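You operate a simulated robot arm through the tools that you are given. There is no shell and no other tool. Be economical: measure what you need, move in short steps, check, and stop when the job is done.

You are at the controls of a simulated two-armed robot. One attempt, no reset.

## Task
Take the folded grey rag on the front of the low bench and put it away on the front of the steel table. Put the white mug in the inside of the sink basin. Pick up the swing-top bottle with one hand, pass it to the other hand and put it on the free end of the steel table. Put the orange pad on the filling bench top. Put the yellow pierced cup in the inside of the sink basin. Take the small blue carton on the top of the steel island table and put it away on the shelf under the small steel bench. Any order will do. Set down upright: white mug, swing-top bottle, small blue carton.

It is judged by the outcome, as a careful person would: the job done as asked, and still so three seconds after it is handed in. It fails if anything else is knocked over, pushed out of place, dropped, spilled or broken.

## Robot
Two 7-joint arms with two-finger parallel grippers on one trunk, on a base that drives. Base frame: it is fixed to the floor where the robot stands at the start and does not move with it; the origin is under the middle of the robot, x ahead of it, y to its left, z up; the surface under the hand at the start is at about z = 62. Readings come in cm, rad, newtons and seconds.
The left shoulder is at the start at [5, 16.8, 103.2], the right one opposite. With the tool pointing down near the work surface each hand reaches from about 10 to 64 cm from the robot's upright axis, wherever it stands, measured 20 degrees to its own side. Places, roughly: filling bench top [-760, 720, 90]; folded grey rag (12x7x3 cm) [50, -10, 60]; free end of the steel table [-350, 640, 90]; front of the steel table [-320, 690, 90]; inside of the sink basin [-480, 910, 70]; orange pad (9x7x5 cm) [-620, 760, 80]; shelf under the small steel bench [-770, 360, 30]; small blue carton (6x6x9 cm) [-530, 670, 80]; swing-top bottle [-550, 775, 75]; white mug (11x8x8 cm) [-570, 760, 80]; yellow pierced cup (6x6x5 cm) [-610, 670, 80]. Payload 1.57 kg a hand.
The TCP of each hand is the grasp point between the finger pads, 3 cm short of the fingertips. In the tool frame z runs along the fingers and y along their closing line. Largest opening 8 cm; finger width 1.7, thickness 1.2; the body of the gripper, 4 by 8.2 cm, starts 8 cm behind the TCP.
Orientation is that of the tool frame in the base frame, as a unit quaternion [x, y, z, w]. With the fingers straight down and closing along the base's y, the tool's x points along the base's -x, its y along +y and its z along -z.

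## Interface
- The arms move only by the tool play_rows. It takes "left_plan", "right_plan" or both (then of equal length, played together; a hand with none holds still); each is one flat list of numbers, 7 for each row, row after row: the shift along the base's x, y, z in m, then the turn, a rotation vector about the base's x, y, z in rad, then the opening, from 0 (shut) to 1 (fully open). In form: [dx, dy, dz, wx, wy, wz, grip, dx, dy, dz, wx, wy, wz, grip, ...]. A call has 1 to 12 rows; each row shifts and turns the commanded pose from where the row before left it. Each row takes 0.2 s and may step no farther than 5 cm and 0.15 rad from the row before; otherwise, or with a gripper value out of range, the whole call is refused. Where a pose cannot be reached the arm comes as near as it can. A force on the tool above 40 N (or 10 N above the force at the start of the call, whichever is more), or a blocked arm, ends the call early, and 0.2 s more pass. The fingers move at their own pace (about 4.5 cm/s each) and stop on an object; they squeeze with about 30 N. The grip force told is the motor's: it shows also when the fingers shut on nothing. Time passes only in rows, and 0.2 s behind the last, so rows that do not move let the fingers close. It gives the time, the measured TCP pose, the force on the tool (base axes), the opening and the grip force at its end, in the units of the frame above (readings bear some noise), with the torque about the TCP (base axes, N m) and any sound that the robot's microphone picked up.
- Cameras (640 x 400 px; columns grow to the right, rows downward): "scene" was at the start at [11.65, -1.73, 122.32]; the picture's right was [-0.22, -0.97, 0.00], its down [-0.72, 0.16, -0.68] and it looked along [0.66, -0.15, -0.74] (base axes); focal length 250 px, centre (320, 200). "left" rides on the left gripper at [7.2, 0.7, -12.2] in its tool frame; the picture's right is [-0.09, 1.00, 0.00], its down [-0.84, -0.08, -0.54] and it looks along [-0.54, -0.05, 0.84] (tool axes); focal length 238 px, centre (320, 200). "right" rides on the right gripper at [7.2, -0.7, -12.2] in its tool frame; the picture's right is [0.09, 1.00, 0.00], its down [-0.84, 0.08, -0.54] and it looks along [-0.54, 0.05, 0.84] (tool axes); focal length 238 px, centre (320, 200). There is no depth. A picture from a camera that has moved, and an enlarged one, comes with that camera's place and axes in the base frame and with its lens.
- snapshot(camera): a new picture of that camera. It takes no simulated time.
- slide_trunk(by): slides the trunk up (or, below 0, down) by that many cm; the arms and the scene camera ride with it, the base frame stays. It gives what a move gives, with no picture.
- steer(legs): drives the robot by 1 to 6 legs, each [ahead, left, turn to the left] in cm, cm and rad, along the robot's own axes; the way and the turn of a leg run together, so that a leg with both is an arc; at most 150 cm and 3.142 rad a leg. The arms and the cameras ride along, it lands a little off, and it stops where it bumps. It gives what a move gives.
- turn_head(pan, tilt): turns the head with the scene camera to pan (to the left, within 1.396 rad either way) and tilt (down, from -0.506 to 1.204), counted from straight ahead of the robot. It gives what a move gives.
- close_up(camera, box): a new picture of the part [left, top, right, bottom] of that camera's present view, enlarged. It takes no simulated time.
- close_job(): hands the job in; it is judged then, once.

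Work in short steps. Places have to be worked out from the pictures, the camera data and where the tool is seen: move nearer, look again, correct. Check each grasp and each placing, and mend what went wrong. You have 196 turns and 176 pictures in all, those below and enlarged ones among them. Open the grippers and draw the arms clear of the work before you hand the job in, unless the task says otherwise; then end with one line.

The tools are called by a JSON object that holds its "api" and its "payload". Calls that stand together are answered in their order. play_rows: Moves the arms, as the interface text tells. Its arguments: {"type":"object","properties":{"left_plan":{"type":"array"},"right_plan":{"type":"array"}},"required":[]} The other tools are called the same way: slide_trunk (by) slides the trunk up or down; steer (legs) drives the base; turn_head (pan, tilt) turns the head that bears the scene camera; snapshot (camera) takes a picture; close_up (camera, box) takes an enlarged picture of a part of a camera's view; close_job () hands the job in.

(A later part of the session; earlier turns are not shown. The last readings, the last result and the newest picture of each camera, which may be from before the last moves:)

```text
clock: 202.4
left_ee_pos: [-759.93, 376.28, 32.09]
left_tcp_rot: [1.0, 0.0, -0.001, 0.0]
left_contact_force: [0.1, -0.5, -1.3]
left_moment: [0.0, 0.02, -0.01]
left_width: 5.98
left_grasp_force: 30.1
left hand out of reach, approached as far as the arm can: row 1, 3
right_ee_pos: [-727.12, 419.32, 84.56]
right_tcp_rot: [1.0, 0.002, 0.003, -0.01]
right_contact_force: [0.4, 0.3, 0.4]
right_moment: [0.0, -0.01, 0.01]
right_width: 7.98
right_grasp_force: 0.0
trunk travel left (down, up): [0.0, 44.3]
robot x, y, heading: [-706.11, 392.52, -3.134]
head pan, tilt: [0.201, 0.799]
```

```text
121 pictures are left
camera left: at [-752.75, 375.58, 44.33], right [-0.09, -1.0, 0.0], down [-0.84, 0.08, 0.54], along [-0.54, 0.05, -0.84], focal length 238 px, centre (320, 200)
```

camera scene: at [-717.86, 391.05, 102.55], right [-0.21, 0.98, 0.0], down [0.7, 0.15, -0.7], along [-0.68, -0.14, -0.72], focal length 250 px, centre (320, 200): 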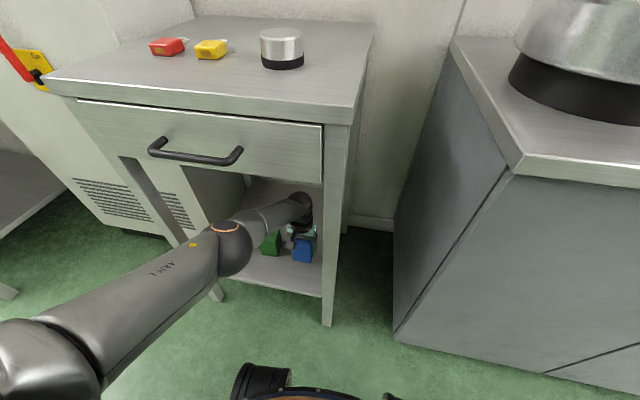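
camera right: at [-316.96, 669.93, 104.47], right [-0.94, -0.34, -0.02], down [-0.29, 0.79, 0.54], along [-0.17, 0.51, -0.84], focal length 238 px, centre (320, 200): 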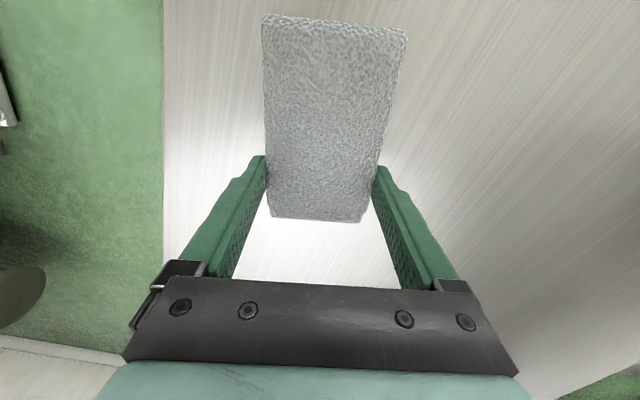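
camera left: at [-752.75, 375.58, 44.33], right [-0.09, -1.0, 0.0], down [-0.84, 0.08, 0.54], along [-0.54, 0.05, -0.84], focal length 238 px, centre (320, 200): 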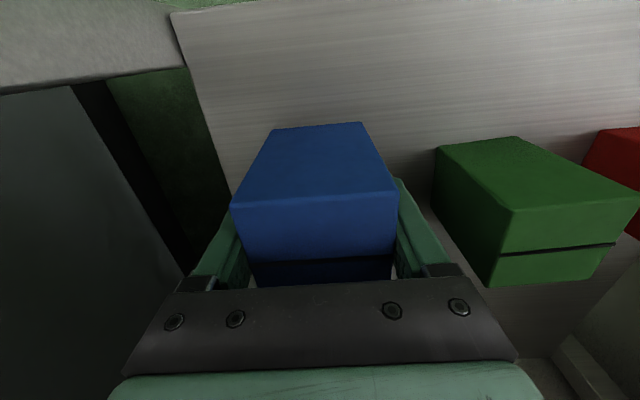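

At the reach limit. I drive 4 cm nearer, then lower with the arm pulled in a little.

{"api": "steer", "payload": {"legs": [[4, 0, 0]]}}

{"api": "play_rows", "payload": {"left_plan": [0.012, 0, 0, 0, 0, 0, 0, 0.008, 0, -0.003, 0, 0, 0, 0, 0.0, 0, -0.004, 0, 0, 0, 0, 0, 0, -0.004, 0, 0, 0, 0, 0, 0, 0, 0, 0, 0, 0]}}

{"api": "snapshot", "payload": {"camera": "left"}}

```text
clock: 203.3
left_ee_pos: [-763.98, 376.32, 32.13]
left_tcp_rot: [1.0, -0.001, -0.001, -0.001]
left_contact_force: [0.3, 0.0, -1.1]
left_moment: [0.02, -0.03, -0.01]
left_width: 5.95
left_grasp_force: 29.9
right_ee_pos: [-731.25, 419.33, 84.53]
right_tcp_rot: [1.0, 0.002, 0.001, -0.009]
right_contact_force: [0.3, -0.2, 0.2]
right_moment: [-0.02, 0.01, 0.0]
right_width: 8.02
right_grasp_force: 0.1
trunk travel left (down, up): [0.0, 44.3]
robot x, y, heading: [-709.71, 392.5, -3.135]
head pan, tilt: [0.201, 0.799]
```

```text
clock: 204.5
left_ee_pos: [-761.89, 376.44, 31.16]
left_tcp_rot: [1.0, -0.001, -0.001, 0.0]
left_contact_force: [0.3, -0.1, -0.6]
left_moment: [-0.03, 0.01, -0.01]
left_width: 5.96
left_grasp_force: 30.0
right_ee_pos: [-731.03, 419.37, 84.62]
right_tcp_rot: [1.0, 0.002, 0.001, -0.009]
right_contact_force: [-0.1, 0.8, 0.4]
right_moment: [0.0, -0.01, 0.01]
right_width: 7.96
right_grasp_force: 0.0
trunk travel left (down, up): [0.0, 44.3]
robot x, y, heading: [-709.46, 392.62, -3.137]
head pan, tilt: [0.201, 0.799]
```

```text
120 pictures are left
camera left: at [-754.73, 375.57, 43.24], right [-0.09, -1.0, 0.0], down [-0.84, 0.08, 0.54], along [-0.54, 0.05, -0.84], focal length 238 px, centre (320, 200)
```

left: 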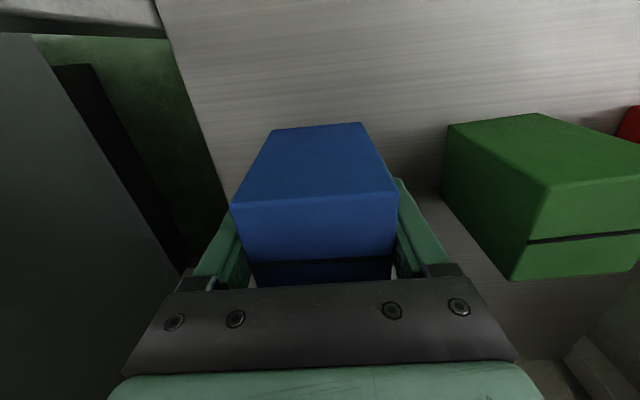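

No contact yet; lowering further in small steps.

{"api": "play_rows", "payload": {"left_plan": [0.005, 0, -0.004, 0, 0, 0, 0, 0.003, 0, -0.004, 0, 0, 0, 0, 0.002, 0, -0.004, 0, 0, 0, 0, 0, 0, 0, 0, 0, 0, 0]}}

```text
clock: 205.5
left_ee_pos: [-761.13, 376.22, 29.95]
left_tcp_rot: [1.0, -0.001, 0.0, 0.0]
left_contact_force: [0.1, -0.1, -1.2]
left_moment: [-0.01, -0.01, -0.02]
left_width: 5.98
left_grasp_force: 29.3
right_ee_pos: [-731.12, 419.28, 84.48]
right_tcp_rot: [1.0, 0.002, 0.003, -0.01]
right_contact_force: [-0.4, 0.9, 0.5]
right_moment: [0.01, 0.0, 0.01]
right_width: 7.99
right_grasp_force: 0.0
trunk travel left (down, up): [0.0, 44.3]
robot x, y, heading: [-709.76, 392.77, -3.137]
head pan, tilt: [0.201, 0.799]
```

Still free; I continue down carefully.

{"api": "play_rows", "payload": {"left_plan": [0, 0, -0.004, 0, 0, 0, 0, 0, 0, -0.004, 0, 0, 0, 0, 0, 0, -0.004, 0, 0, 0, 0, 0, 0, 0, 0, 0, 0, 0]}}

{"api": "snapshot", "payload": {"camera": "left"}}

```text
clock: 206.5
left_ee_pos: [-761.36, 376.31, 29.1]
left_tcp_rot: [1.0, -0.001, -0.005, 0.001]
left_contact_force: [2.0, -2.2, 36.1]
left_moment: [-0.04, 0.03, 0.03]
left_width: 5.95
left_grasp_force: 29.9
right_ee_pos: [-731.01, 419.51, 84.67]
right_tcp_rot: [1.0, 0.002, 0.001, -0.008]
right_contact_force: [0.0, -0.1, -0.2]
right_moment: [0.01, -0.02, -0.03]
right_width: 8.01
right_grasp_force: 0.0
trunk travel left (down, up): [0.0, 44.3]
robot x, y, heading: [-710.29, 392.76, -3.131]
head pan, tilt: [0.201, 0.799]
```

```text
119 pictures are left
camera left: at [-754.0, 375.6, 41.27], right [-0.09, -1.0, 0.0], down [-0.83, 0.08, 0.55], along [-0.55, 0.05, -0.83], focal length 238 px, centre (320, 200)
```

left: 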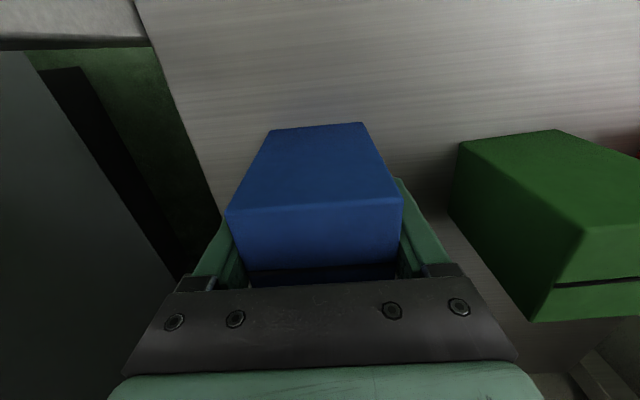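

Firm contact. I ease off, open, raise 10 cm (staying under the drawer), and check.

{"api": "play_rows", "payload": {"left_plan": [0, 0, 0.003, 0, 0, 0, 0, 0, 0, 0, 0, 0, 0, 0.97, 0, 0, 0, 0, 0, 0, 0.97, 0, 0, 0, 0, 0, 0, 0.97, 0, 0, 0.02, 0, 0, 0, 0.97, 0, 0, 0.03, 0, 0, 0, 0.97, 0, 0, 0.03, 0, 0, 0, 0.97, 0, 0, 0.02, 0, 0, 0, 0.97]}}

{"api": "snapshot", "payload": {"camera": "left"}}

{"api": "snapshot", "payload": {"camera": "scene"}}

```text
clock: 208.3
left_ee_pos: [-761.03, 376.13, 38.89]
left_tcp_rot: [1.0, -0.001, -0.001, 0.0]
left_contact_force: [0.7, -0.3, 0.5]
left_moment: [0.04, 0.01, 0.03]
left_width: 7.74
left_grasp_force: 0.0
right_ee_pos: [-731.14, 419.28, 84.55]
right_tcp_rot: [1.0, 0.002, 0.002, -0.01]
right_contact_force: [-0.5, -0.4, 0.6]
right_moment: [-0.01, -0.04, 0.03]
right_width: 8.03
right_grasp_force: 0.1
trunk travel left (down, up): [0.0, 44.3]
robot x, y, heading: [-709.64, 392.39, -3.137]
head pan, tilt: [0.201, 0.799]
```

```text
118 pictures are left
camera left: at [-753.73, 375.53, 51.1], right [-0.09, -1.0, 0.0], down [-0.84, 0.08, 0.54], along [-0.54, 0.05, -0.84], focal length 238 px, centre (320, 200)
```

left: 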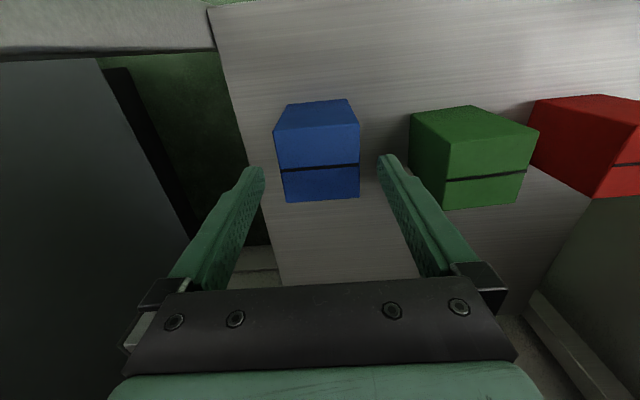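

```text
117 pictures are left
camera scene: at [-721.86, 391.03, 102.55], right [-0.21, 0.98, 0.0], down [0.7, 0.15, -0.7], along [-0.68, -0.14, -0.72], focal length 250 px, centre (320, 200)
```

scene: 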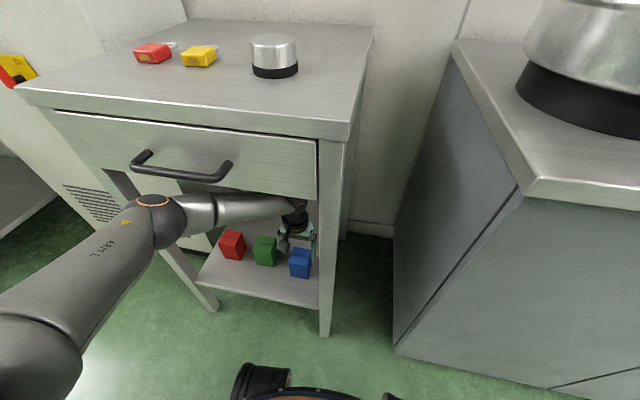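

The carton stands upright on the shelf. I back straight out, raise the trunk and bring the left hand up.

{"api": "steer", "payload": {"legs": [[-42, 0, 0]]}}

{"api": "slide_trunk", "payload": {"by": 20}}

{"api": "play_rows", "payload": {"left_plan": [0.01, 0, 0.048, 0, 0, 0, 1, 0.01, 0, 0.048, 0, 0, 0, 1, 0.01, 0, 0.048, 0, 0, 0, 1, 0.01, 0, 0.048, 0, 0, 0, 1, 0.02, 0, 0.045, 0, 0, 0, 1, 0.02, 0, 0.045, 0, 0, 0, 1, 0.02, 0, 0.045, 0, 0, 0, 1, 0.02, 0, 0.045, 0, 0, 0, 1, 0.02, 0, 0.045, 0, 0, 0, 1]}}

{"api": "turn_head", "payload": {"pan": 0, "tilt": 0.7}}

{"api": "snapshot", "payload": {"camera": "scene"}}

```text
clock: 210.9
left_ee_pos: [-719.11, 376.52, 38.93]
left_tcp_rot: [1.0, 0.0, 0.0, 0.0]
left_contact_force: [-0.2, 0.0, 0.1]
left_moment: [0.0, -0.03, 0.0]
left_width: 7.77
left_grasp_force: 0.0
right_ee_pos: [-689.39, 419.54, 84.63]
right_tcp_rot: [1.0, 0.003, 0.003, -0.009]
right_contact_force: [0.2, -0.8, 0.0]
right_moment: [-0.01, 0.02, -0.01]
right_width: 7.98
right_grasp_force: 0.0
trunk travel left (down, up): [0.0, 44.3]
robot x, y, heading: [-668.26, 392.97, -3.132]
head pan, tilt: [0.201, 0.799]
```

```text
clock: 213.1
left_ee_pos: [-719.0, 376.59, 58.94]
left_tcp_rot: [1.0, 0.0, 0.0, 0.0]
left_contact_force: [0.8, 0.2, 0.3]
left_moment: [0.02, -0.02, 0.02]
left_width: 7.76
left_grasp_force: 0.1
right_ee_pos: [-689.39, 419.58, 104.52]
right_tcp_rot: [1.0, 0.003, 0.003, -0.009]
right_contact_force: [-0.3, 0.4, -0.8]
right_moment: [0.01, -0.05, 0.0]
right_width: 8.0
right_grasp_force: 0.1
trunk travel left (down, up): [-20.0, 24.3]
robot x, y, heading: [-668.16, 392.93, -3.129]
head pan, tilt: [0.201, 0.799]
```

```text
clock: 215.1
left_ee_pos: [-704.91, 376.52, 100.67]
left_tcp_rot: [1.0, -0.001, 0.0, 0.0]
left_contact_force: [-0.1, 0.3, -0.1]
left_moment: [0.04, 0.0, 0.03]
left_width: 8.01
left_grasp_force: 0.0
right_ee_pos: [-689.27, 419.57, 104.58]
right_tcp_rot: [1.0, 0.003, 0.002, -0.009]
right_contact_force: [-1.7, 0.4, 0.0]
right_moment: [-0.01, -0.03, 0.01]
right_width: 7.99
right_grasp_force: 0.0
trunk travel left (down, up): [-20.0, 24.3]
robot x, y, heading: [-668.18, 393.35, -3.132]
head pan, tilt: [0.201, 0.799]
```

```text
clock: 215.8
left_ee_pos: [-705.09, 376.59, 100.64]
left_tcp_rot: [1.0, 0.0, 0.0, 0.0]
left_contact_force: [0.2, -0.3, 0.3]
left_moment: [0.04, -0.01, -0.03]
left_width: 8.0
left_grasp_force: 0.0
right_ee_pos: [-689.25, 419.68, 104.55]
right_tcp_rot: [1.0, 0.003, 0.002, -0.01]
right_contact_force: [0.6, -1.6, 0.8]
right_moment: [-0.02, 0.01, 0.01]
right_width: 7.99
right_grasp_force: 0.2
trunk travel left (down, up): [-20.0, 24.3]
robot x, y, heading: [-667.87, 392.94, -3.13]
head pan, tilt: [0.0, 0.7]
```

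```text
116 pictures are left
camera scene: at [-680.55, 392.93, 123.37], right [-0.01, 1.0, 0.0], down [0.64, 0.01, -0.76], along [-0.76, -0.01, -0.64], focal length 250 px, centre (320, 200)
```

scene: 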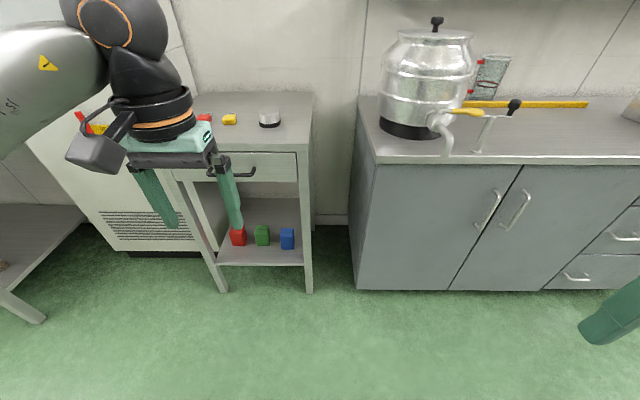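

Carton is done. I turn right to face +y and drive up the west aisle to look at the island's west side and the filling bench.

{"api": "steer", "payload": {"legs": [[9, 0, 0], [0, 0, -1.58], [150, 0, 0], [60, 0, 0]]}}

{"api": "turn_head", "payload": {"pan": -0.4, "tilt": 0.5}}

{"api": "snapshot", "payload": {"camera": "scene"}}

{"api": "turn_head", "payload": {"pan": 0.5, "tilt": 0.5}}

{"api": "snapshot", "payload": {"camera": "scene"}}

```text
clock: 230.8
left_ee_pos: [-688.65, 641.5, 100.54]
left_tcp_rot: [-0.696, 0.718, 0.0, 0.001]
left_contact_force: [0.4, -0.1, -0.1]
left_moment: [0.02, -0.04, 0.0]
left_width: 8.01
left_grasp_force: 0.1
right_ee_pos: [-646.02, 624.42, 104.42]
right_tcp_rot: [-0.698, 0.716, -0.009, 0.005]
right_contact_force: [-1.0, 1.4, -0.6]
right_moment: [-0.01, 0.01, 0.02]
right_width: 8.01
right_grasp_force: 0.1
trunk travel left (down, up): [-20.0, 24.3]
robot x, y, heading: [-673.24, 603.53, 1.549]
head pan, tilt: [0.0, 0.7]
```

```text
clock: 231.7
left_ee_pos: [-688.62, 641.64, 100.58]
left_tcp_rot: [-0.696, 0.718, 0.001, 0.0]
left_contact_force: [0.5, 0.2, 0.1]
left_moment: [-0.04, -0.02, -0.02]
left_width: 8.0
left_grasp_force: 0.1
right_ee_pos: [-645.97, 624.52, 104.71]
right_tcp_rot: [-0.698, 0.716, -0.008, 0.005]
right_contact_force: [0.5, 0.0, -0.3]
right_moment: [0.0, 0.0, -0.02]
right_width: 7.99
right_grasp_force: 0.1
trunk travel left (down, up): [-20.0, 24.3]
robot x, y, heading: [-673.3, 604.01, 1.552]
head pan, tilt: [-0.4, 0.499]
```

```text
115 pictures are left
camera scene: at [-669.5, 616.35, 125.15], right [0.91, -0.41, 0.0], down [-0.2, -0.44, -0.88], along [0.36, 0.8, -0.48], focal length 250 px, centre (320, 200)
```

scene: 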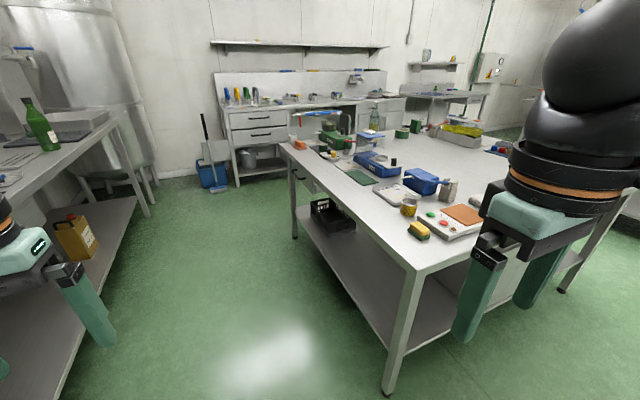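

```text
clock: 232.9
left_ee_pos: [-688.6, 641.6, 100.65]
left_tcp_rot: [-0.696, 0.718, 0.0, 0.001]
left_contact_force: [-0.3, -0.4, -0.6]
left_moment: [0.01, 0.0, 0.0]
left_width: 8.0
left_grasp_force: 0.0
right_ee_pos: [-645.93, 624.4, 104.51]
right_tcp_rot: [-0.698, 0.716, -0.007, 0.005]
right_contact_force: [-0.2, 1.0, -0.5]
right_moment: [0.02, 0.01, 0.01]
right_width: 7.99
right_grasp_force: 0.0
trunk travel left (down, up): [-20.0, 24.3]
robot x, y, heading: [-673.25, 603.87, 1.544]
head pan, tilt: [0.499, 0.499]
```

```text
114 pictures are left
camera scene: at [-677.39, 616.14, 125.15], right [0.89, 0.46, 0.0], down [0.22, -0.43, -0.88], along [-0.4, 0.78, -0.48], focal length 250 px, centre (320, 200)
```

scene: 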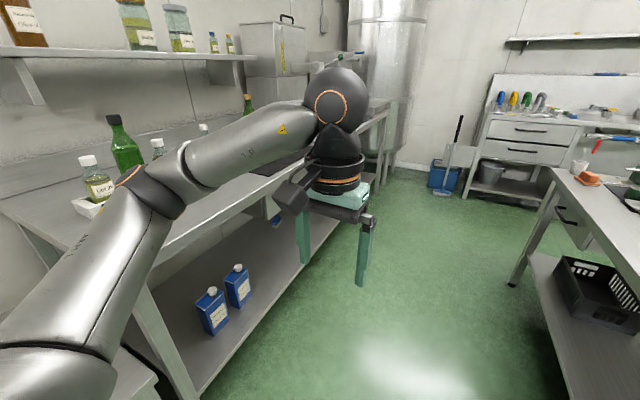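

Found: yellow cup near (-608, 675) and orange pad near (-617, 764), by the island's west edge (x≈-624). I turn to face +x and slide up next to the cup.

{"api": "steer", "payload": {"legs": [[0, 0, -1.545], [0, 86, 0], [10, 0, 0]]}}

{"api": "turn_head", "payload": {"pan": -0.1, "tilt": 0.8}}

{"api": "snapshot", "payload": {"camera": "scene"}}

```text
clock: 245.4
left_ee_pos: [-626.82, 706.9, 100.59]
left_tcp_rot: [0.001, 1.0, 0.0, -0.001]
left_contact_force: [0.3, -0.3, -0.2]
left_moment: [0.02, 0.04, -0.01]
left_width: 8.0
left_grasp_force: 0.0
right_ee_pos: [-642.67, 663.91, 104.58]
right_tcp_rot: [-0.002, 1.0, -0.009, -0.002]
right_contact_force: [0.3, -0.3, -0.4]
right_moment: [0.01, 0.03, -0.03]
right_width: 8.03
right_grasp_force: 0.1
trunk travel left (down, up): [-20.0, 24.3]
robot x, y, heading: [-663.93, 690.36, 0.005]
head pan, tilt: [0.499, 0.499]
```

```text
clock: 246.4
left_ee_pos: [-626.74, 706.89, 100.61]
left_tcp_rot: [0.001, 1.0, 0.0, 0.001]
left_contact_force: [0.7, -0.7, 0.4]
left_moment: [0.0, 0.02, 0.04]
left_width: 8.01
left_grasp_force: 0.1
right_ee_pos: [-642.59, 663.73, 104.58]
right_tcp_rot: [-0.002, 1.0, -0.01, -0.001]
right_contact_force: [0.4, 0.6, -0.3]
right_moment: [0.0, 0.0, -0.03]
right_width: 8.04
right_grasp_force: 0.1
trunk travel left (down, up): [-20.0, 24.3]
robot x, y, heading: [-663.93, 690.81, 0.012]
head pan, tilt: [-0.099, 0.799]
```

```text
113 pictures are left
camera scene: at [-651.94, 689.79, 122.56], right [-0.09, -1.0, 0.0], down [-0.71, 0.07, -0.7], along [0.69, -0.06, -0.72], focal length 250 px, centre (320, 200)
```

scene: 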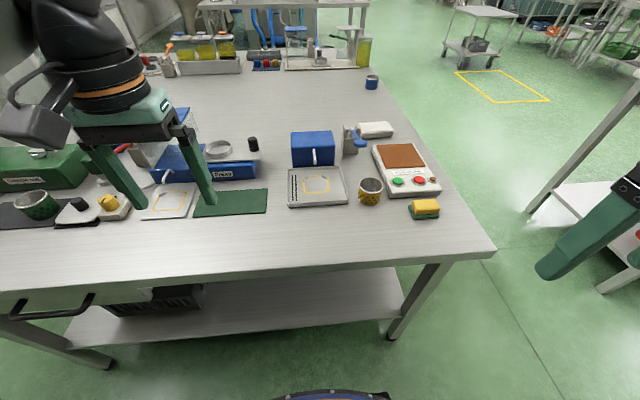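

The yellow cup (~(-609, 674)) stands between two trays; I zoom to pick a finger direction.

{"api": "close_up", "payload": {"camera": "scene", "box": [270, 110, 470, 235]}}

```text
3.20 times, centred on (370, 172) of scene
camera zoom: at [-651.94, 689.79, 122.56], right [-0.09, -1.0, 0.0], down [-0.71, 0.07, -0.7], along [0.69, -0.06, -0.72], focal length 800 px, centre (160, 288)
```

zoom: 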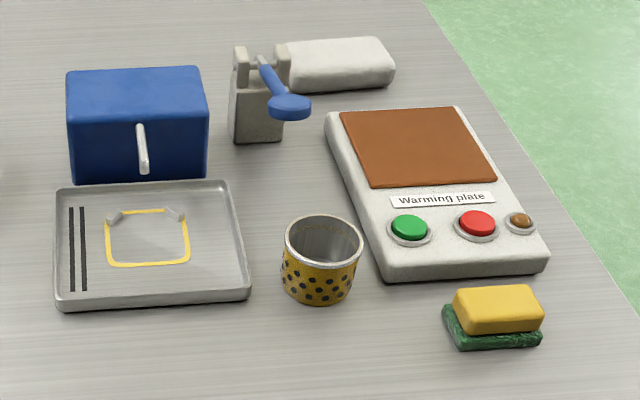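

I'll close along x (near/far sides), where there is room. I drive 6 cm nearer and swing the right hand over the cup, turned -79°.

{"api": "steer", "payload": {"legs": [[6, 0, 0]]}}

{"api": "play_rows", "payload": {"right_plan": [0.027, 0.01, -0.005, 0, 0, -0.138, 1, 0.027, 0.01, -0.005, 0, 0, -0.138, 1, 0.027, 0.01, -0.005, 0, 0, -0.138, 1, 0.027, 0.01, -0.005, 0, 0, -0.138, 1, 0.027, 0.01, -0.005, 0, 0, -0.138, 1, 0.027, 0.01, -0.005, 0, 0, -0.138, 1, 0.027, 0.01, -0.005, 0, 0, -0.138, 1, 0.027, 0.01, -0.005, 0, 0, -0.138, 1, 0.027, 0.01, -0.005, 0, 0, -0.138, 1, 0.027, 0.01, -0.005, 0, 0, -0.138, 1]}}

{"api": "snapshot", "payload": {"camera": "right"}}

```text
clock: 247.3
left_ee_pos: [-620.77, 707.0, 100.66]
left_tcp_rot: [0.001, 1.0, 0.0, 0.0]
left_contact_force: [-0.1, 0.9, -0.1]
left_moment: [0.05, 0.02, 0.02]
left_width: 8.02
left_grasp_force: 0.0
right_ee_pos: [-636.58, 663.87, 104.51]
right_tcp_rot: [-0.001, 1.0, -0.01, -0.003]
right_contact_force: [0.4, 0.2, -0.7]
right_moment: [-0.02, -0.01, -0.01]
right_width: 7.99
right_grasp_force: 0.0
trunk travel left (down, up): [-20.0, 24.3]
robot x, y, heading: [-657.99, 690.24, 0.008]
head pan, tilt: [-0.099, 0.799]
```

```text
clock: 249.5
left_ee_pos: [-620.87, 706.94, 100.65]
left_tcp_rot: [0.001, 1.0, -0.001, 0.001]
left_contact_force: [-0.2, 0.4, 0.7]
left_moment: [0.03, 0.0, 0.0]
left_width: 8.0
left_grasp_force: 0.0
right_ee_pos: [-609.55, 673.9, 99.58]
right_tcp_rot: [0.636, 0.772, -0.006, -0.008]
right_contact_force: [-0.2, 0.0, -1.1]
right_moment: [-0.01, 0.04, 0.04]
right_width: 7.98
right_grasp_force: 0.1
trunk travel left (down, up): [-20.0, 24.3]
robot x, y, heading: [-657.76, 690.55, 0.007]
head pan, tilt: [-0.099, 0.799]
```

```text
111 pictures are left
camera right: at [-611.5, 680.93, 112.0], right [0.96, 0.28, -0.02], down [0.25, -0.81, 0.54], along [0.14, -0.52, -0.84], focal length 238 px, centre (320, 200)
```

right: 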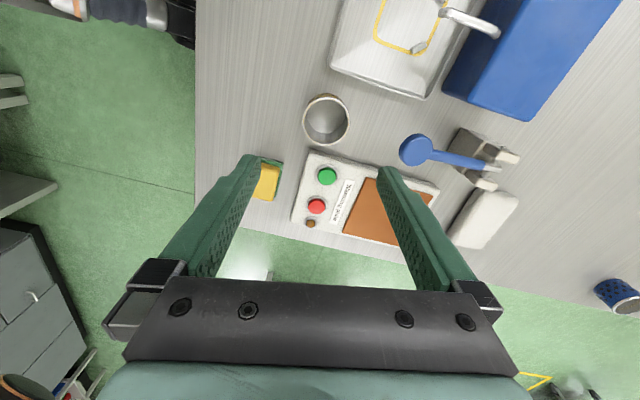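

The cup is centred under the hand. I descend to z≈83.5 and check.

{"api": "play_rows", "payload": {"right_plan": [0.002, 0, -0.04, 0, 0, 0, 1, 0, 0, -0.04, 0, 0, 0, 1, 0, 0, -0.04, 0, 0, 0, 1, 0, 0, -0.03, 0, 0, 0, 1, 0, 0, -0.01, 0, 0, 0, 1]}}

{"api": "snapshot", "payload": {"camera": "right"}}

{"api": "close_up", "payload": {"camera": "scene", "box": [270, 110, 470, 235]}}

```text
clock: 250.7
left_ee_pos: [-620.72, 706.98, 100.64]
left_tcp_rot: [0.0, 1.0, 0.0, 0.001]
left_contact_force: [-1.5, -0.1, 0.7]
left_moment: [0.02, -0.01, 0.02]
left_width: 8.0
left_grasp_force: 0.1
right_ee_pos: [-609.46, 673.86, 83.52]
right_tcp_rot: [0.634, 0.773, -0.007, -0.007]
right_contact_force: [0.5, -0.7, 0.9]
right_moment: [0.0, -0.01, -0.01]
right_width: 8.0
right_grasp_force: 0.0
trunk travel left (down, up): [-20.0, 24.3]
robot x, y, heading: [-657.78, 690.82, 0.012]
head pan, tilt: [-0.099, 0.799]
```

```text
110 pictures are left
camera right: at [-611.41, 680.89, 95.94], right [0.96, 0.28, -0.02], down [0.25, -0.81, 0.54], along [0.14, -0.52, -0.84], focal length 238 px, centre (320, 200)
```

right: 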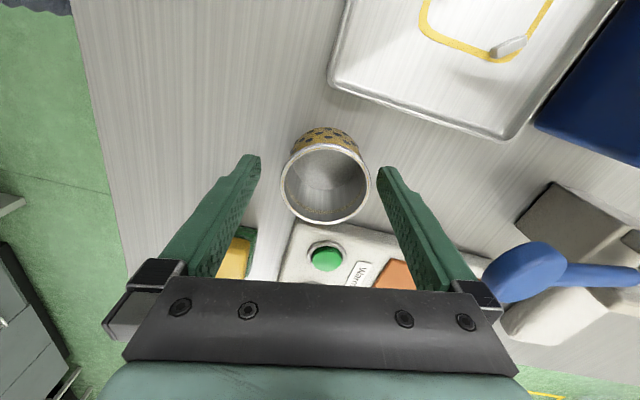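

```text
3.20 times, centred on (370, 172) of scene
camera zoom: at [-646.0, 689.83, 122.55], right [-0.09, -1.0, 0.0], down [-0.71, 0.07, -0.7], along [0.69, -0.06, -0.72], focal length 800 px, centre (160, 288)
```

zoom: 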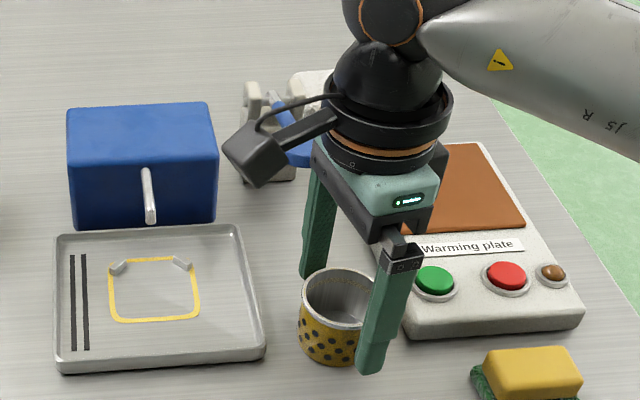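

Aligned. I lower 2.5 cm and close.

{"api": "play_rows", "payload": {"right_plan": [0.001, 0, -0.015, 0, 0, 0, 1, 0, 0, -0.01, 0, 0, 0, 1, 0, 0, 0, 0, 0, 0, 0, 0, 0, 0, 0, 0, 0, 0, 0, 0, 0, 0, 0, 0, 0, 0, 0, 0, 0, 0, 0, 0]}}

{"api": "snapshot", "payload": {"camera": "right"}}

```text
clock: 252.1
left_ee_pos: [-620.97, 707.04, 100.62]
left_tcp_rot: [0.0, 1.0, -0.001, 0.0]
left_contact_force: [0.7, -0.4, -1.2]
left_moment: [-0.02, -0.01, -0.04]
left_width: 7.99
left_grasp_force: 0.1
right_ee_pos: [-609.36, 673.86, 81.05]
right_tcp_rot: [0.636, 0.772, -0.006, -0.007]
right_contact_force: [1.8, -0.3, 2.2]
right_moment: [0.01, -0.11, 0.03]
right_width: 5.51
right_grasp_force: 30.1
trunk travel left (down, up): [-20.0, 24.3]
robot x, y, heading: [-658.0, 690.62, 0.009]
head pan, tilt: [-0.099, 0.799]
```

```text
108 pictures are left
camera right: at [-611.33, 680.88, 93.47], right [0.96, 0.28, -0.02], down [0.25, -0.81, 0.54], along [0.14, -0.52, -0.84], focal length 238 px, centre (320, 200)
```

right: 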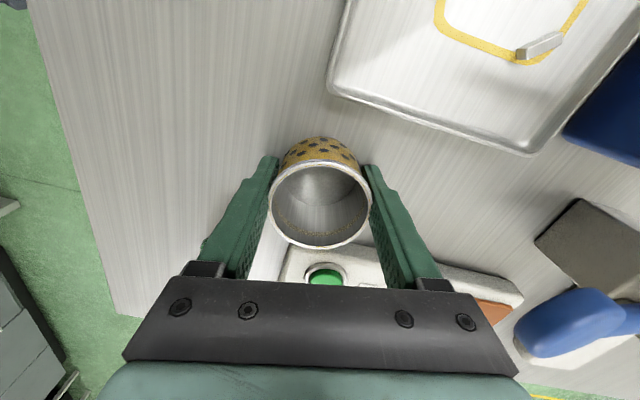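

Cup held. I lift it and bring the right hand back to its neutral tucked pose, then slide left (+y) to the pad.

{"api": "play_rows", "payload": {"right_plan": [0, 0, 0.03, 0, 0, 0, 0, 0, 0, 0.05, 0, 0, 0, 0, 0, 0, 0.05, 0, 0, 0, 0, 0, 0, 0.05, 0, 0, 0, 0, -0.03, -0.01, 0.02, 0, 0, 0.14, 0, -0.03, -0.01, 0.02, 0, 0, 0.14, 0, -0.03, -0.01, 0.01, 0, 0, 0.14, 0, -0.03, -0.01, 0, 0, 0, 0.14, 0, -0.03, -0.01, 0, 0, 0, 0.14, 0, -0.03, -0.01, 0, 0, 0, 0.14, 0, -0.03, -0.01, 0, 0, 0, 0.14, 0, -0.02, -0.01, 0, 0, 0, 0.14, 0]}}

{"api": "steer", "payload": {"legs": [[-6, 0, 0], [0, 56, 0]]}}

{"api": "turn_head", "payload": {"pan": 0.2, "tilt": 0.85}}

{"api": "snapshot", "payload": {"camera": "scene"}}

```text
clock: 254.7
left_ee_pos: [-620.99, 706.93, 100.59]
left_tcp_rot: [0.0, 1.0, 0.001, 0.001]
left_contact_force: [-0.5, -0.1, -0.1]
left_moment: [-0.01, 0.01, 0.01]
left_width: 7.99
left_grasp_force: 0.0
right_ee_pos: [-632.42, 665.91, 103.93]
right_tcp_rot: [0.126, 0.992, -0.009, -0.002]
right_contact_force: [-0.3, 0.1, -0.6]
right_moment: [0.03, 0.03, 0.03]
right_width: 5.48
right_grasp_force: 30.3
trunk travel left (down, up): [-20.0, 24.3]
robot x, y, heading: [-658.1, 690.43, 0.015]
head pan, tilt: [-0.099, 0.799]
```

```text
clock: 260.7
left_ee_pos: [-627.42, 763.27, 100.65]
left_tcp_rot: [0.0, 1.0, 0.0, 0.001]
left_contact_force: [-0.2, 0.3, 0.1]
left_moment: [-0.02, 0.01, 0.04]
left_width: 8.01
left_grasp_force: 0.0
right_ee_pos: [-638.83, 722.12, 104.07]
right_tcp_rot: [0.128, 0.992, -0.009, -0.003]
right_contact_force: [-0.5, -0.3, -1.1]
right_moment: [-0.03, -0.05, -0.01]
right_width: 5.44
right_grasp_force: 30.3
trunk travel left (down, up): [-20.0, 24.3]
robot x, y, heading: [-664.17, 747.12, 0.011]
head pan, tilt: [-0.099, 0.799]
```

```text
clock: 261.5
left_ee_pos: [-627.35, 763.25, 100.63]
left_tcp_rot: [-0.001, 1.0, 0.0, 0.001]
left_contact_force: [1.2, 0.6, 0.2]
left_moment: [-0.01, 0.01, -0.01]
left_width: 8.01
left_grasp_force: 0.1
right_ee_pos: [-638.86, 722.16, 103.93]
right_tcp_rot: [0.127, 0.992, -0.009, -0.002]
right_contact_force: [0.4, 0.0, -0.2]
right_moment: [0.02, 0.0, 0.03]
right_width: 5.44
right_grasp_force: 30.3
trunk travel left (down, up): [-20.0, 24.3]
robot x, y, heading: [-664.71, 746.89, 0.012]
head pan, tilt: [0.201, 0.85]
```

```text
107 pictures are left
camera scene: at [-652.9, 748.48, 122.15], right [0.21, -0.98, 0.0], down [-0.73, -0.16, -0.66], along [0.65, 0.14, -0.75], focal length 250 px, centre (320, 200)
```

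scene: 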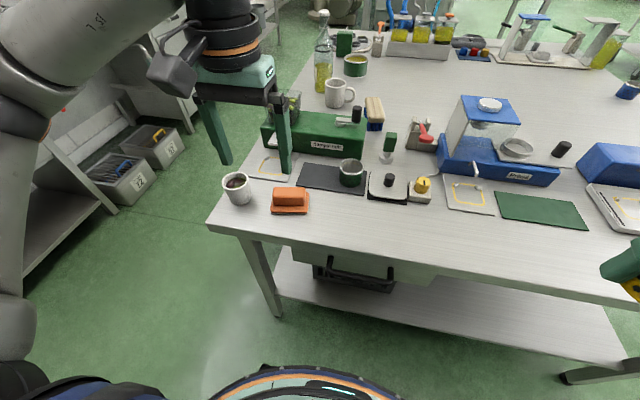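

The orange pad sits at about (-618, 763), with a white cup to its left. I zoom in for its orientation.

{"api": "close_up", "payload": {"camera": "scene", "box": [200, 130, 360, 230]}}

```text
4.00 times, centred on (280, 180) of scene
camera zoom: at [-652.9, 748.48, 122.15], right [0.21, -0.98, 0.0], down [-0.73, -0.16, -0.66], along [0.65, 0.14, -0.75], focal length 1000 px, centre (480, 280)
```

zoom: 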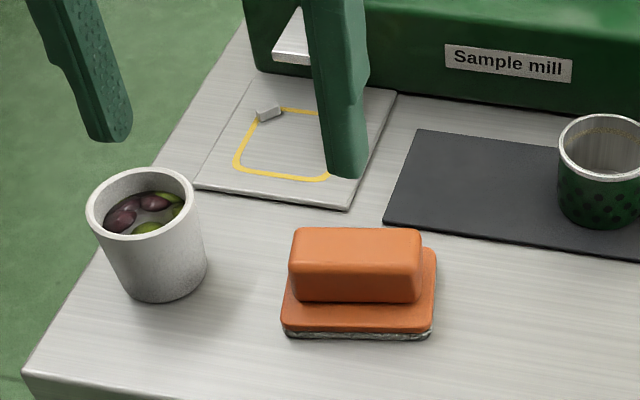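

Pad has a handle block (about 3 cm thick, centre (-617.1, 763.2), top z≈82.4). I turn the left hand about 95° to close across it.

{"api": "play_rows", "payload": {"left_plan": [0.0086, 0, 0, 0, 0, 0.138, 0.8, 0.0086, 0, 0, 0, 0, 0.138, 0.8, 0.0086, 0, 0, 0, 0, 0.138, 0.8, 0.0086, 0, 0, 0, 0, 0.138, 0.8, 0.0086, 0, 0, 0, 0, 0.138, 0.8, 0.0086, 0, 0, 0, 0, 0.138, 0.8, 0.0086, 0, 0, 0, 0, 0.138, 0.8, 0.0086, 0, 0, 0, 0, 0.138, 0.8, 0.0086, 0, 0, 0, 0, 0.138, 0.8, 0.0086, 0, 0, 0, 0, 0.138, 0.8, 0.0086, 0, 0, 0, 0, 0.138, 0.8, 0.0086, 0, 0, 0, 0, 0.138, 0.8]}}

{"api": "snapshot", "payload": {"camera": "left"}}

```text
clock: 264.1
left_ee_pos: [-617.1, 763.36, 100.61]
left_tcp_rot: [0.738, -0.675, 0.0, 0.0]
left_contact_force: [-0.2, -1.1, 0.4]
left_moment: [-0.02, 0.0, 0.04]
left_width: 6.41
left_grasp_force: 0.1
right_ee_pos: [-638.83, 722.09, 103.96]
right_tcp_rot: [0.127, 0.992, -0.008, -0.003]
right_contact_force: [0.5, 0.4, -1.1]
right_moment: [0.0, -0.02, 0.0]
right_width: 5.41
right_grasp_force: 30.2
trunk travel left (down, up): [-20.0, 24.3]
robot x, y, heading: [-664.42, 747.0, 0.016]
head pan, tilt: [0.201, 0.85]
```

```text
105 pictures are left
camera left: at [-617.07, 755.98, 112.79], right [-1.0, 0.0, 0.0], down [0.0, 0.84, 0.54], along [0.0, 0.54, -0.84], focal length 238 px, centre (320, 200)
```

left: 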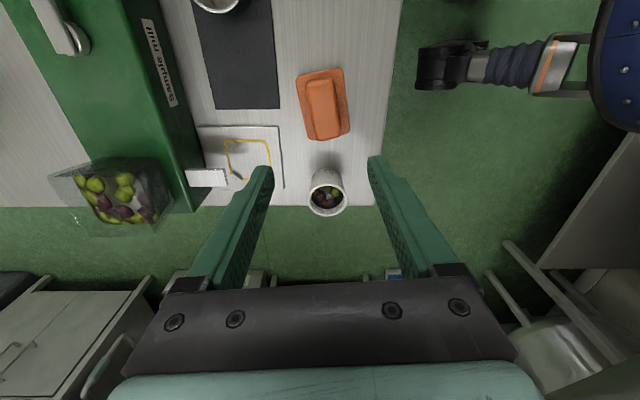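

I correct slightly, descend to z≈86 and check.

{"api": "play_rows", "payload": {"left_plan": [-0.003, -0.01, -0.03, 0, 0, 0.08, 0.7, 0, 0, -0.04, 0, 0, 0, 0.7, 0, 0, -0.04, 0, 0, 0, 0.7, 0, 0, -0.035, 0, 0, 0, 0.7]}}

{"api": "snapshot", "payload": {"camera": "left"}}

{"api": "close_up", "payload": {"camera": "scene", "box": [200, 130, 360, 230]}}

```text
clock: 265.1
left_ee_pos: [-617.23, 762.29, 86.21]
left_tcp_rot: [0.763, -0.646, 0.001, 0.0]
left_contact_force: [0.0, -0.1, 0.0]
left_moment: [0.02, -0.01, 0.01]
left_width: 5.61
left_grasp_force: 0.0
right_ee_pos: [-638.78, 722.19, 104.03]
right_tcp_rot: [0.128, 0.992, -0.009, -0.003]
right_contact_force: [0.6, 0.5, 0.5]
right_moment: [0.02, -0.01, 0.01]
right_width: 5.4
right_grasp_force: 30.0
trunk travel left (down, up): [-20.0, 24.3]
robot x, y, heading: [-664.49, 746.43, 0.006]
head pan, tilt: [0.201, 0.85]
```

```text
104 pictures are left
camera left: at [-616.82, 755.02, 98.33], right [-1.0, -0.07, 0.0], down [-0.06, 0.84, 0.54], along [-0.04, 0.54, -0.84], focal length 238 px, centre (320, 200)
```

left: 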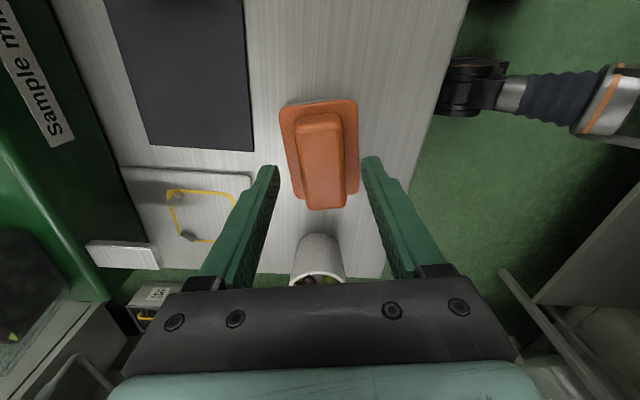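

```text
4.00 times, centred on (280, 180) of scene
camera zoom: at [-652.89, 748.49, 122.15], right [0.21, -0.98, 0.0], down [-0.73, -0.16, -0.66], along [0.65, 0.14, -0.75], focal length 1000 px, centre (480, 280)
```

zoom: 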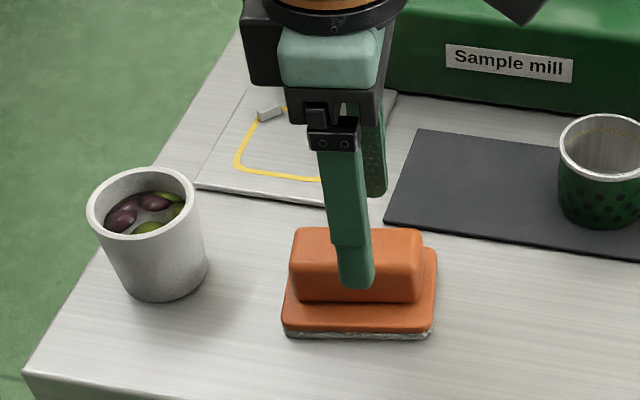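

Aligned over the handle. I lower and close.

{"api": "play_rows", "payload": {"left_plan": [0, 0, -0.02, 0, 0, 0.05, 0.7, 0, 0, -0.013, 0, 0, 0, 0.7, 0, 0, 0, 0, 0, 0, 0, 0, 0, 0, 0, 0, 0, 0, 0, 0, 0, 0, 0, 0, 0, 0, 0, 0, 0, 0, 0, 0]}}

{"api": "close_up", "payload": {"camera": "scene", "box": [200, 130, 360, 230]}}

```text
clock: 266.5
left_ee_pos: [-617.34, 762.28, 82.8]
left_tcp_rot: [0.779, -0.627, -0.001, 0.0]
left_contact_force: [-0.4, -0.6, 0.2]
left_moment: [0.02, -0.05, -0.03]
left_width: 3.32
left_grasp_force: 30.2
right_ee_pos: [-638.83, 722.2, 104.08]
right_tcp_rot: [0.126, 0.992, -0.01, -0.002]
right_contact_force: [0.3, -0.9, -1.1]
right_moment: [-0.02, -0.01, -0.02]
right_width: 5.4
right_grasp_force: 30.3
trunk travel left (down, up): [-20.0, 24.3]
robot x, y, heading: [-664.65, 746.78, 0.009]
head pan, tilt: [0.201, 0.85]
```

```text
4.00 times, centred on (280, 180) of scene
camera zoom: at [-652.9, 748.48, 122.15], right [0.21, -0.98, 0.0], down [-0.73, -0.16, -0.66], along [0.65, 0.14, -0.75], focal length 1000 px, centre (480, 280)
```

zoom: 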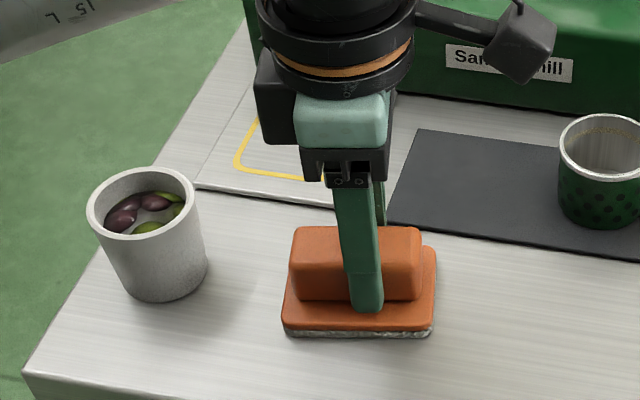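

Pad gripped (3.3 cm). I lift, draw the left hand in and turn it back to neutral.

{"api": "play_rows", "payload": {"left_plan": [0, 0, 0.03, 0, 0, 0, 0, 0, 0, 0.05, 0, 0, 0, 0, 0, 0, 0.05, 0, 0, 0, 0, 0, 0, 0.05, 0, 0, 0, 0, -0.015, 0, 0.02, 0, 0, -0.145, 0, -0.015, 0, 0, 0, 0, -0.145, 0, -0.015, 0, 0, 0, 0, -0.145, 0, -0.015, 0, 0, 0, 0, -0.145, 0, -0.01, 0, 0, 0, 0, -0.145, 0, -0.01, 0, 0, 0, 0, -0.145, 0, -0.01, 0, 0, 0, 0, -0.145, 0, -0.01, 0, 0, 0, 0, -0.145, 0]}}

{"api": "steer", "payload": {"legs": [[-13, 0, 0], [0, 0, 3.12], [0, 8, 0]]}}

{"api": "turn_head", "payload": {"pan": 0.1, "tilt": 0.65}}

{"api": "snapshot", "payload": {"camera": "scene"}}

```text
clock: 269.1
left_ee_pos: [-627.39, 762.3, 102.75]
left_tcp_rot: [-0.307, 0.952, -0.001, 0.001]
left_contact_force: [-0.7, 0.3, -0.7]
left_moment: [0.04, 0.0, 0.01]
left_width: 3.32
left_grasp_force: 30.1
right_ee_pos: [-638.9, 722.19, 104.11]
right_tcp_rot: [0.127, 0.992, -0.01, -0.002]
right_contact_force: [-0.4, -1.3, -0.3]
right_moment: [0.02, -0.01, -0.04]
right_width: 5.42
right_grasp_force: 30.2
trunk travel left (down, up): [-20.0, 24.3]
robot x, y, heading: [-664.51, 747.13, 0.009]
head pan, tilt: [0.201, 0.85]
```

```text
clock: 278.7
left_ee_pos: [-714.61, 723.31, 102.66]
left_tcp_rot: [0.952, 0.306, -0.001, 0.0]
left_contact_force: [-0.2, 0.4, -0.7]
left_moment: [-0.02, 0.01, 0.01]
left_width: 3.33
left_grasp_force: 29.6
right_ee_pos: [-702.87, 763.48, 104.19]
right_tcp_rot: [0.992, -0.13, 0.003, -0.009]
right_contact_force: [0.7, -0.1, -1.1]
right_moment: [-0.01, -0.01, 0.01]
right_width: 5.34
right_grasp_force: 30.0
trunk travel left (down, up): [-20.0, 24.3]
robot x, y, heading: [-677.37, 738.47, -3.133]
head pan, tilt: [0.201, 0.85]
```

```text
clock: 279.4
left_ee_pos: [-714.6, 723.29, 102.73]
left_tcp_rot: [0.952, 0.306, -0.002, 0.0]
left_contact_force: [-0.5, -0.5, -0.6]
left_moment: [0.01, 0.02, -0.03]
left_width: 3.29
left_grasp_force: 30.3
right_ee_pos: [-702.82, 763.41, 104.02]
right_tcp_rot: [0.992, -0.129, 0.003, -0.01]
right_contact_force: [0.0, -0.4, -0.1]
right_moment: [-0.01, 0.0, 0.03]
right_width: 5.34
right_grasp_force: 30.1
trunk travel left (down, up): [-20.0, 24.3]
robot x, y, heading: [-677.33, 738.55, -3.137]
head pan, tilt: [0.099, 0.649]
```

```text
101 pictures are left
camera scene: at [-690.09, 737.81, 123.81], right [-0.1, 0.99, 0.0], down [0.6, 0.06, -0.8], along [-0.79, -0.08, -0.61], focal length 250 px, centre (320, 200)
```

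scene: 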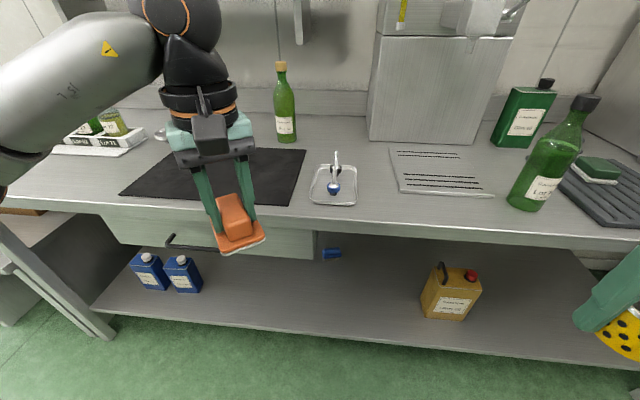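

The bench top has a free strip at about (-735, 757), in front of the printed sheet and right of the small tray. I shift right and slightly nearer.

{"api": "steer", "payload": {"legs": [[0, -32, 0], [9, 0, 0]]}}

{"api": "turn_head", "payload": {"pan": 0.2, "tilt": 0.8}}

{"api": "play_rows", "payload": {"left_plan": [0, 0, 0, 0, 0, 0.135, 0, 0, 0, 0, 0, 0, 0.135, 0, 0, 0, 0, 0, 0, 0.135, 0, 0, 0, 0, 0, 0, 0.135, 0, 0, 0, 0, 0, 0, 0.135, 0, 0, 0, 0, 0, 0, 0.135, 0, 0, 0, 0, 0, 0, 0.135, 0]}}

{"api": "snapshot", "payload": {"camera": "scene"}}

```text
clock: 283.5
left_ee_pos: [-723.86, 755.18, 102.8]
left_tcp_rot: [0.952, 0.307, 0.0, 0.0]
left_contact_force: [0.3, 0.7, -1.0]
left_moment: [-0.01, 0.0, -0.01]
left_width: 3.29
left_grasp_force: 30.2
right_ee_pos: [-712.36, 795.14, 103.98]
right_tcp_rot: [0.992, -0.127, 0.003, -0.009]
right_contact_force: [0.5, -0.3, -1.5]
right_moment: [-0.02, 0.0, -0.01]
right_width: 5.32
right_grasp_force: 30.0
trunk travel left (down, up): [-20.0, 24.3]
robot x, y, heading: [-686.63, 770.46, -3.135]
head pan, tilt: [0.099, 0.649]
```

```text
clock: 284.2
left_ee_pos: [-723.79, 754.89, 102.8]
left_tcp_rot: [0.951, 0.308, -0.001, 0.001]
left_contact_force: [0.3, -0.3, -0.6]
left_moment: [-0.01, -0.02, -0.01]
left_width: 3.31
left_grasp_force: 30.3
right_ee_pos: [-712.21, 795.18, 104.08]
right_tcp_rot: [0.992, -0.128, 0.003, -0.009]
right_contact_force: [0.4, -0.7, -1.1]
right_moment: [0.04, 0.0, 0.01]
right_width: 5.3
right_grasp_force: 30.0
trunk travel left (down, up): [-20.0, 24.3]
robot x, y, heading: [-686.6, 770.3, -3.139]
head pan, tilt: [0.201, 0.799]
```

```text
clock: 285.8
left_ee_pos: [-723.71, 755.04, 102.81]
left_tcp_rot: [0.707, 0.708, 0.0, 0.0]
left_contact_force: [-0.4, -0.1, -0.7]
left_moment: [0.0, 0.01, 0.0]
left_width: 3.3
left_grasp_force: 29.9
right_ee_pos: [-712.19, 794.95, 104.1]
right_tcp_rot: [0.992, -0.128, 0.002, -0.009]
right_contact_force: [-0.5, -0.2, -0.5]
right_moment: [0.04, -0.01, -0.03]
right_width: 5.35
right_grasp_force: 30.0
trunk travel left (down, up): [-20.0, 24.3]
robot x, y, heading: [-686.32, 770.4, -3.133]
head pan, tilt: [0.201, 0.799]
```

```text
100 pictures are left
camera scene: at [-698.58, 768.79, 122.55], right [-0.21, 0.98, 0.0], down [0.7, 0.15, -0.7], along [-0.68, -0.14, -0.72], focal length 250 px, centre (320, 200)
```

scene: 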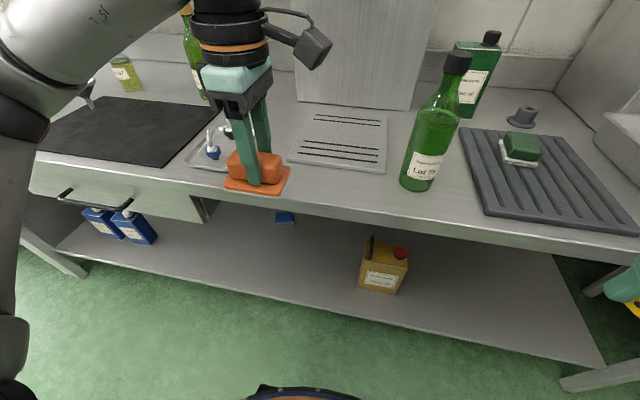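

I move the pad over the free strip (-734, 759) and lower part way.

{"api": "play_rows", "payload": {"left_plan": [-0.035, 0.013, 0, 0, 0, 0, 0, -0.035, 0.013, 0, 0, 0, 0, 0, -0.033, 0.014, 0, 0, 0, 0, 0, 0, 0, -0.03, 0, 0, 0, 0, 0, 0, -0.03, 0, 0, 0, 0]}}

{"api": "close_up", "payload": {"camera": "scene", "box": [180, 80, 420, 230]}}

{"api": "snapshot", "payload": {"camera": "left"}}

```text
clock: 287.0
left_ee_pos: [-734.16, 759.0, 96.92]
left_tcp_rot: [0.708, 0.706, -0.002, 0.0]
left_contact_force: [0.1, 0.0, -0.3]
left_moment: [0.01, 0.0, 0.0]
left_width: 3.32
left_grasp_force: 30.7
right_ee_pos: [-712.15, 795.06, 104.06]
right_tcp_rot: [0.992, -0.127, 0.004, -0.009]
right_contact_force: [0.1, 0.4, -1.2]
right_moment: [-0.01, 0.01, -0.03]
right_width: 5.33
right_grasp_force: 30.1
trunk travel left (down, up): [-20.0, 24.3]
robot x, y, heading: [-686.78, 770.34, -3.135]
head pan, tilt: [0.201, 0.799]
```

```text
2.67 times, centred on (300, 155) of scene
camera zoom: at [-698.59, 768.78, 122.55], right [-0.21, 0.98, 0.0], down [0.7, 0.15, -0.7], along [-0.68, -0.14, -0.72], focal length 667 px, centre (373, 320)
```

zoom: 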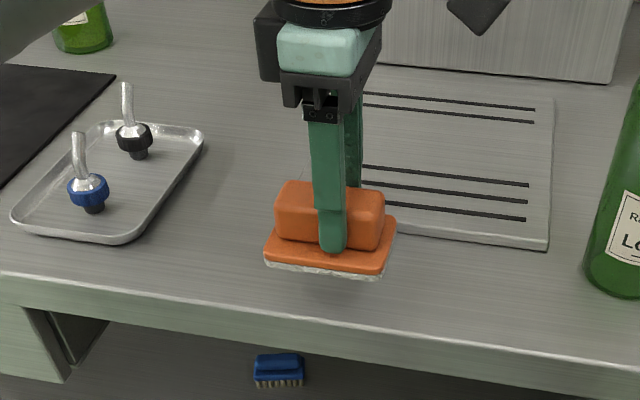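

```text
98 pictures are left
camera left: at [-733.4, 766.12, 109.05], right [1.0, -0.09, 0.0], down [-0.08, -0.84, 0.54], along [-0.05, -0.54, -0.84], focal length 238 px, centre (320, 200)
```

left: 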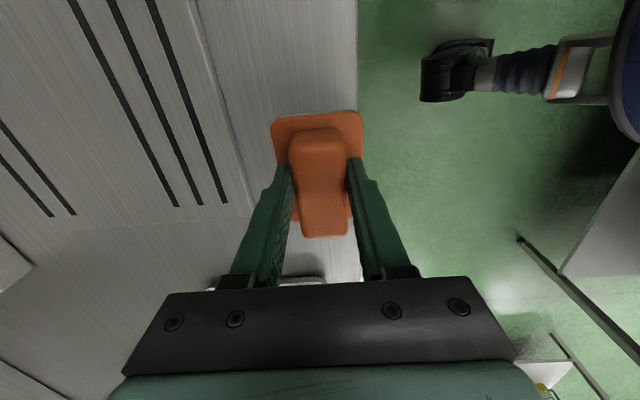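

The bench edge is at x≈-730.6, so I shift 2 cm further in and lower slowly to contact.

{"api": "play_rows", "payload": {"left_plan": [-0.021, 0, 0, 0, 0, 0, 0, 0, 0, -0.015, 0, 0, 0, 0, 0, 0, -0.01, 0, 0, 0, 0, 0, 0, -0.005, 0, 0, 0, 0, 0, 0, 0, 0, 0, 0, 0]}}

{"api": "close_up", "payload": {"camera": "scene", "box": [180, 80, 420, 230]}}

```text
clock: 288.2
left_ee_pos: [-736.14, 759.03, 93.81]
left_tcp_rot: [0.708, 0.706, -0.001, 0.0]
left_contact_force: [0.3, 0.3, -0.7]
left_moment: [-0.03, 0.01, -0.06]
left_width: 3.3
left_grasp_force: 29.9
right_ee_pos: [-712.17, 795.05, 104.0]
right_tcp_rot: [0.992, -0.127, 0.003, -0.01]
right_contact_force: [0.4, -0.6, -0.6]
right_moment: [0.01, 0.02, 0.03]
right_width: 5.32
right_grasp_force: 29.7
trunk travel left (down, up): [-20.0, 24.3]
robot x, y, heading: [-686.64, 770.45, -3.13]
head pan, tilt: [0.201, 0.799]
```

```text
2.67 times, centred on (300, 155) of scene
camera zoom: at [-698.58, 768.79, 122.55], right [-0.21, 0.98, 0.0], down [0.7, 0.15, -0.7], along [-0.68, -0.14, -0.72], focal length 667 px, centre (373, 320)
```

zoom: 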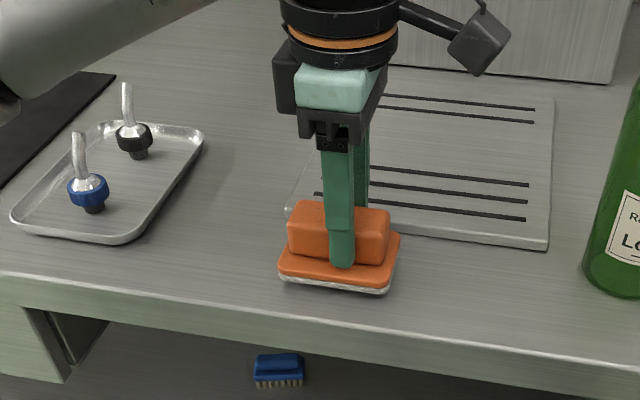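

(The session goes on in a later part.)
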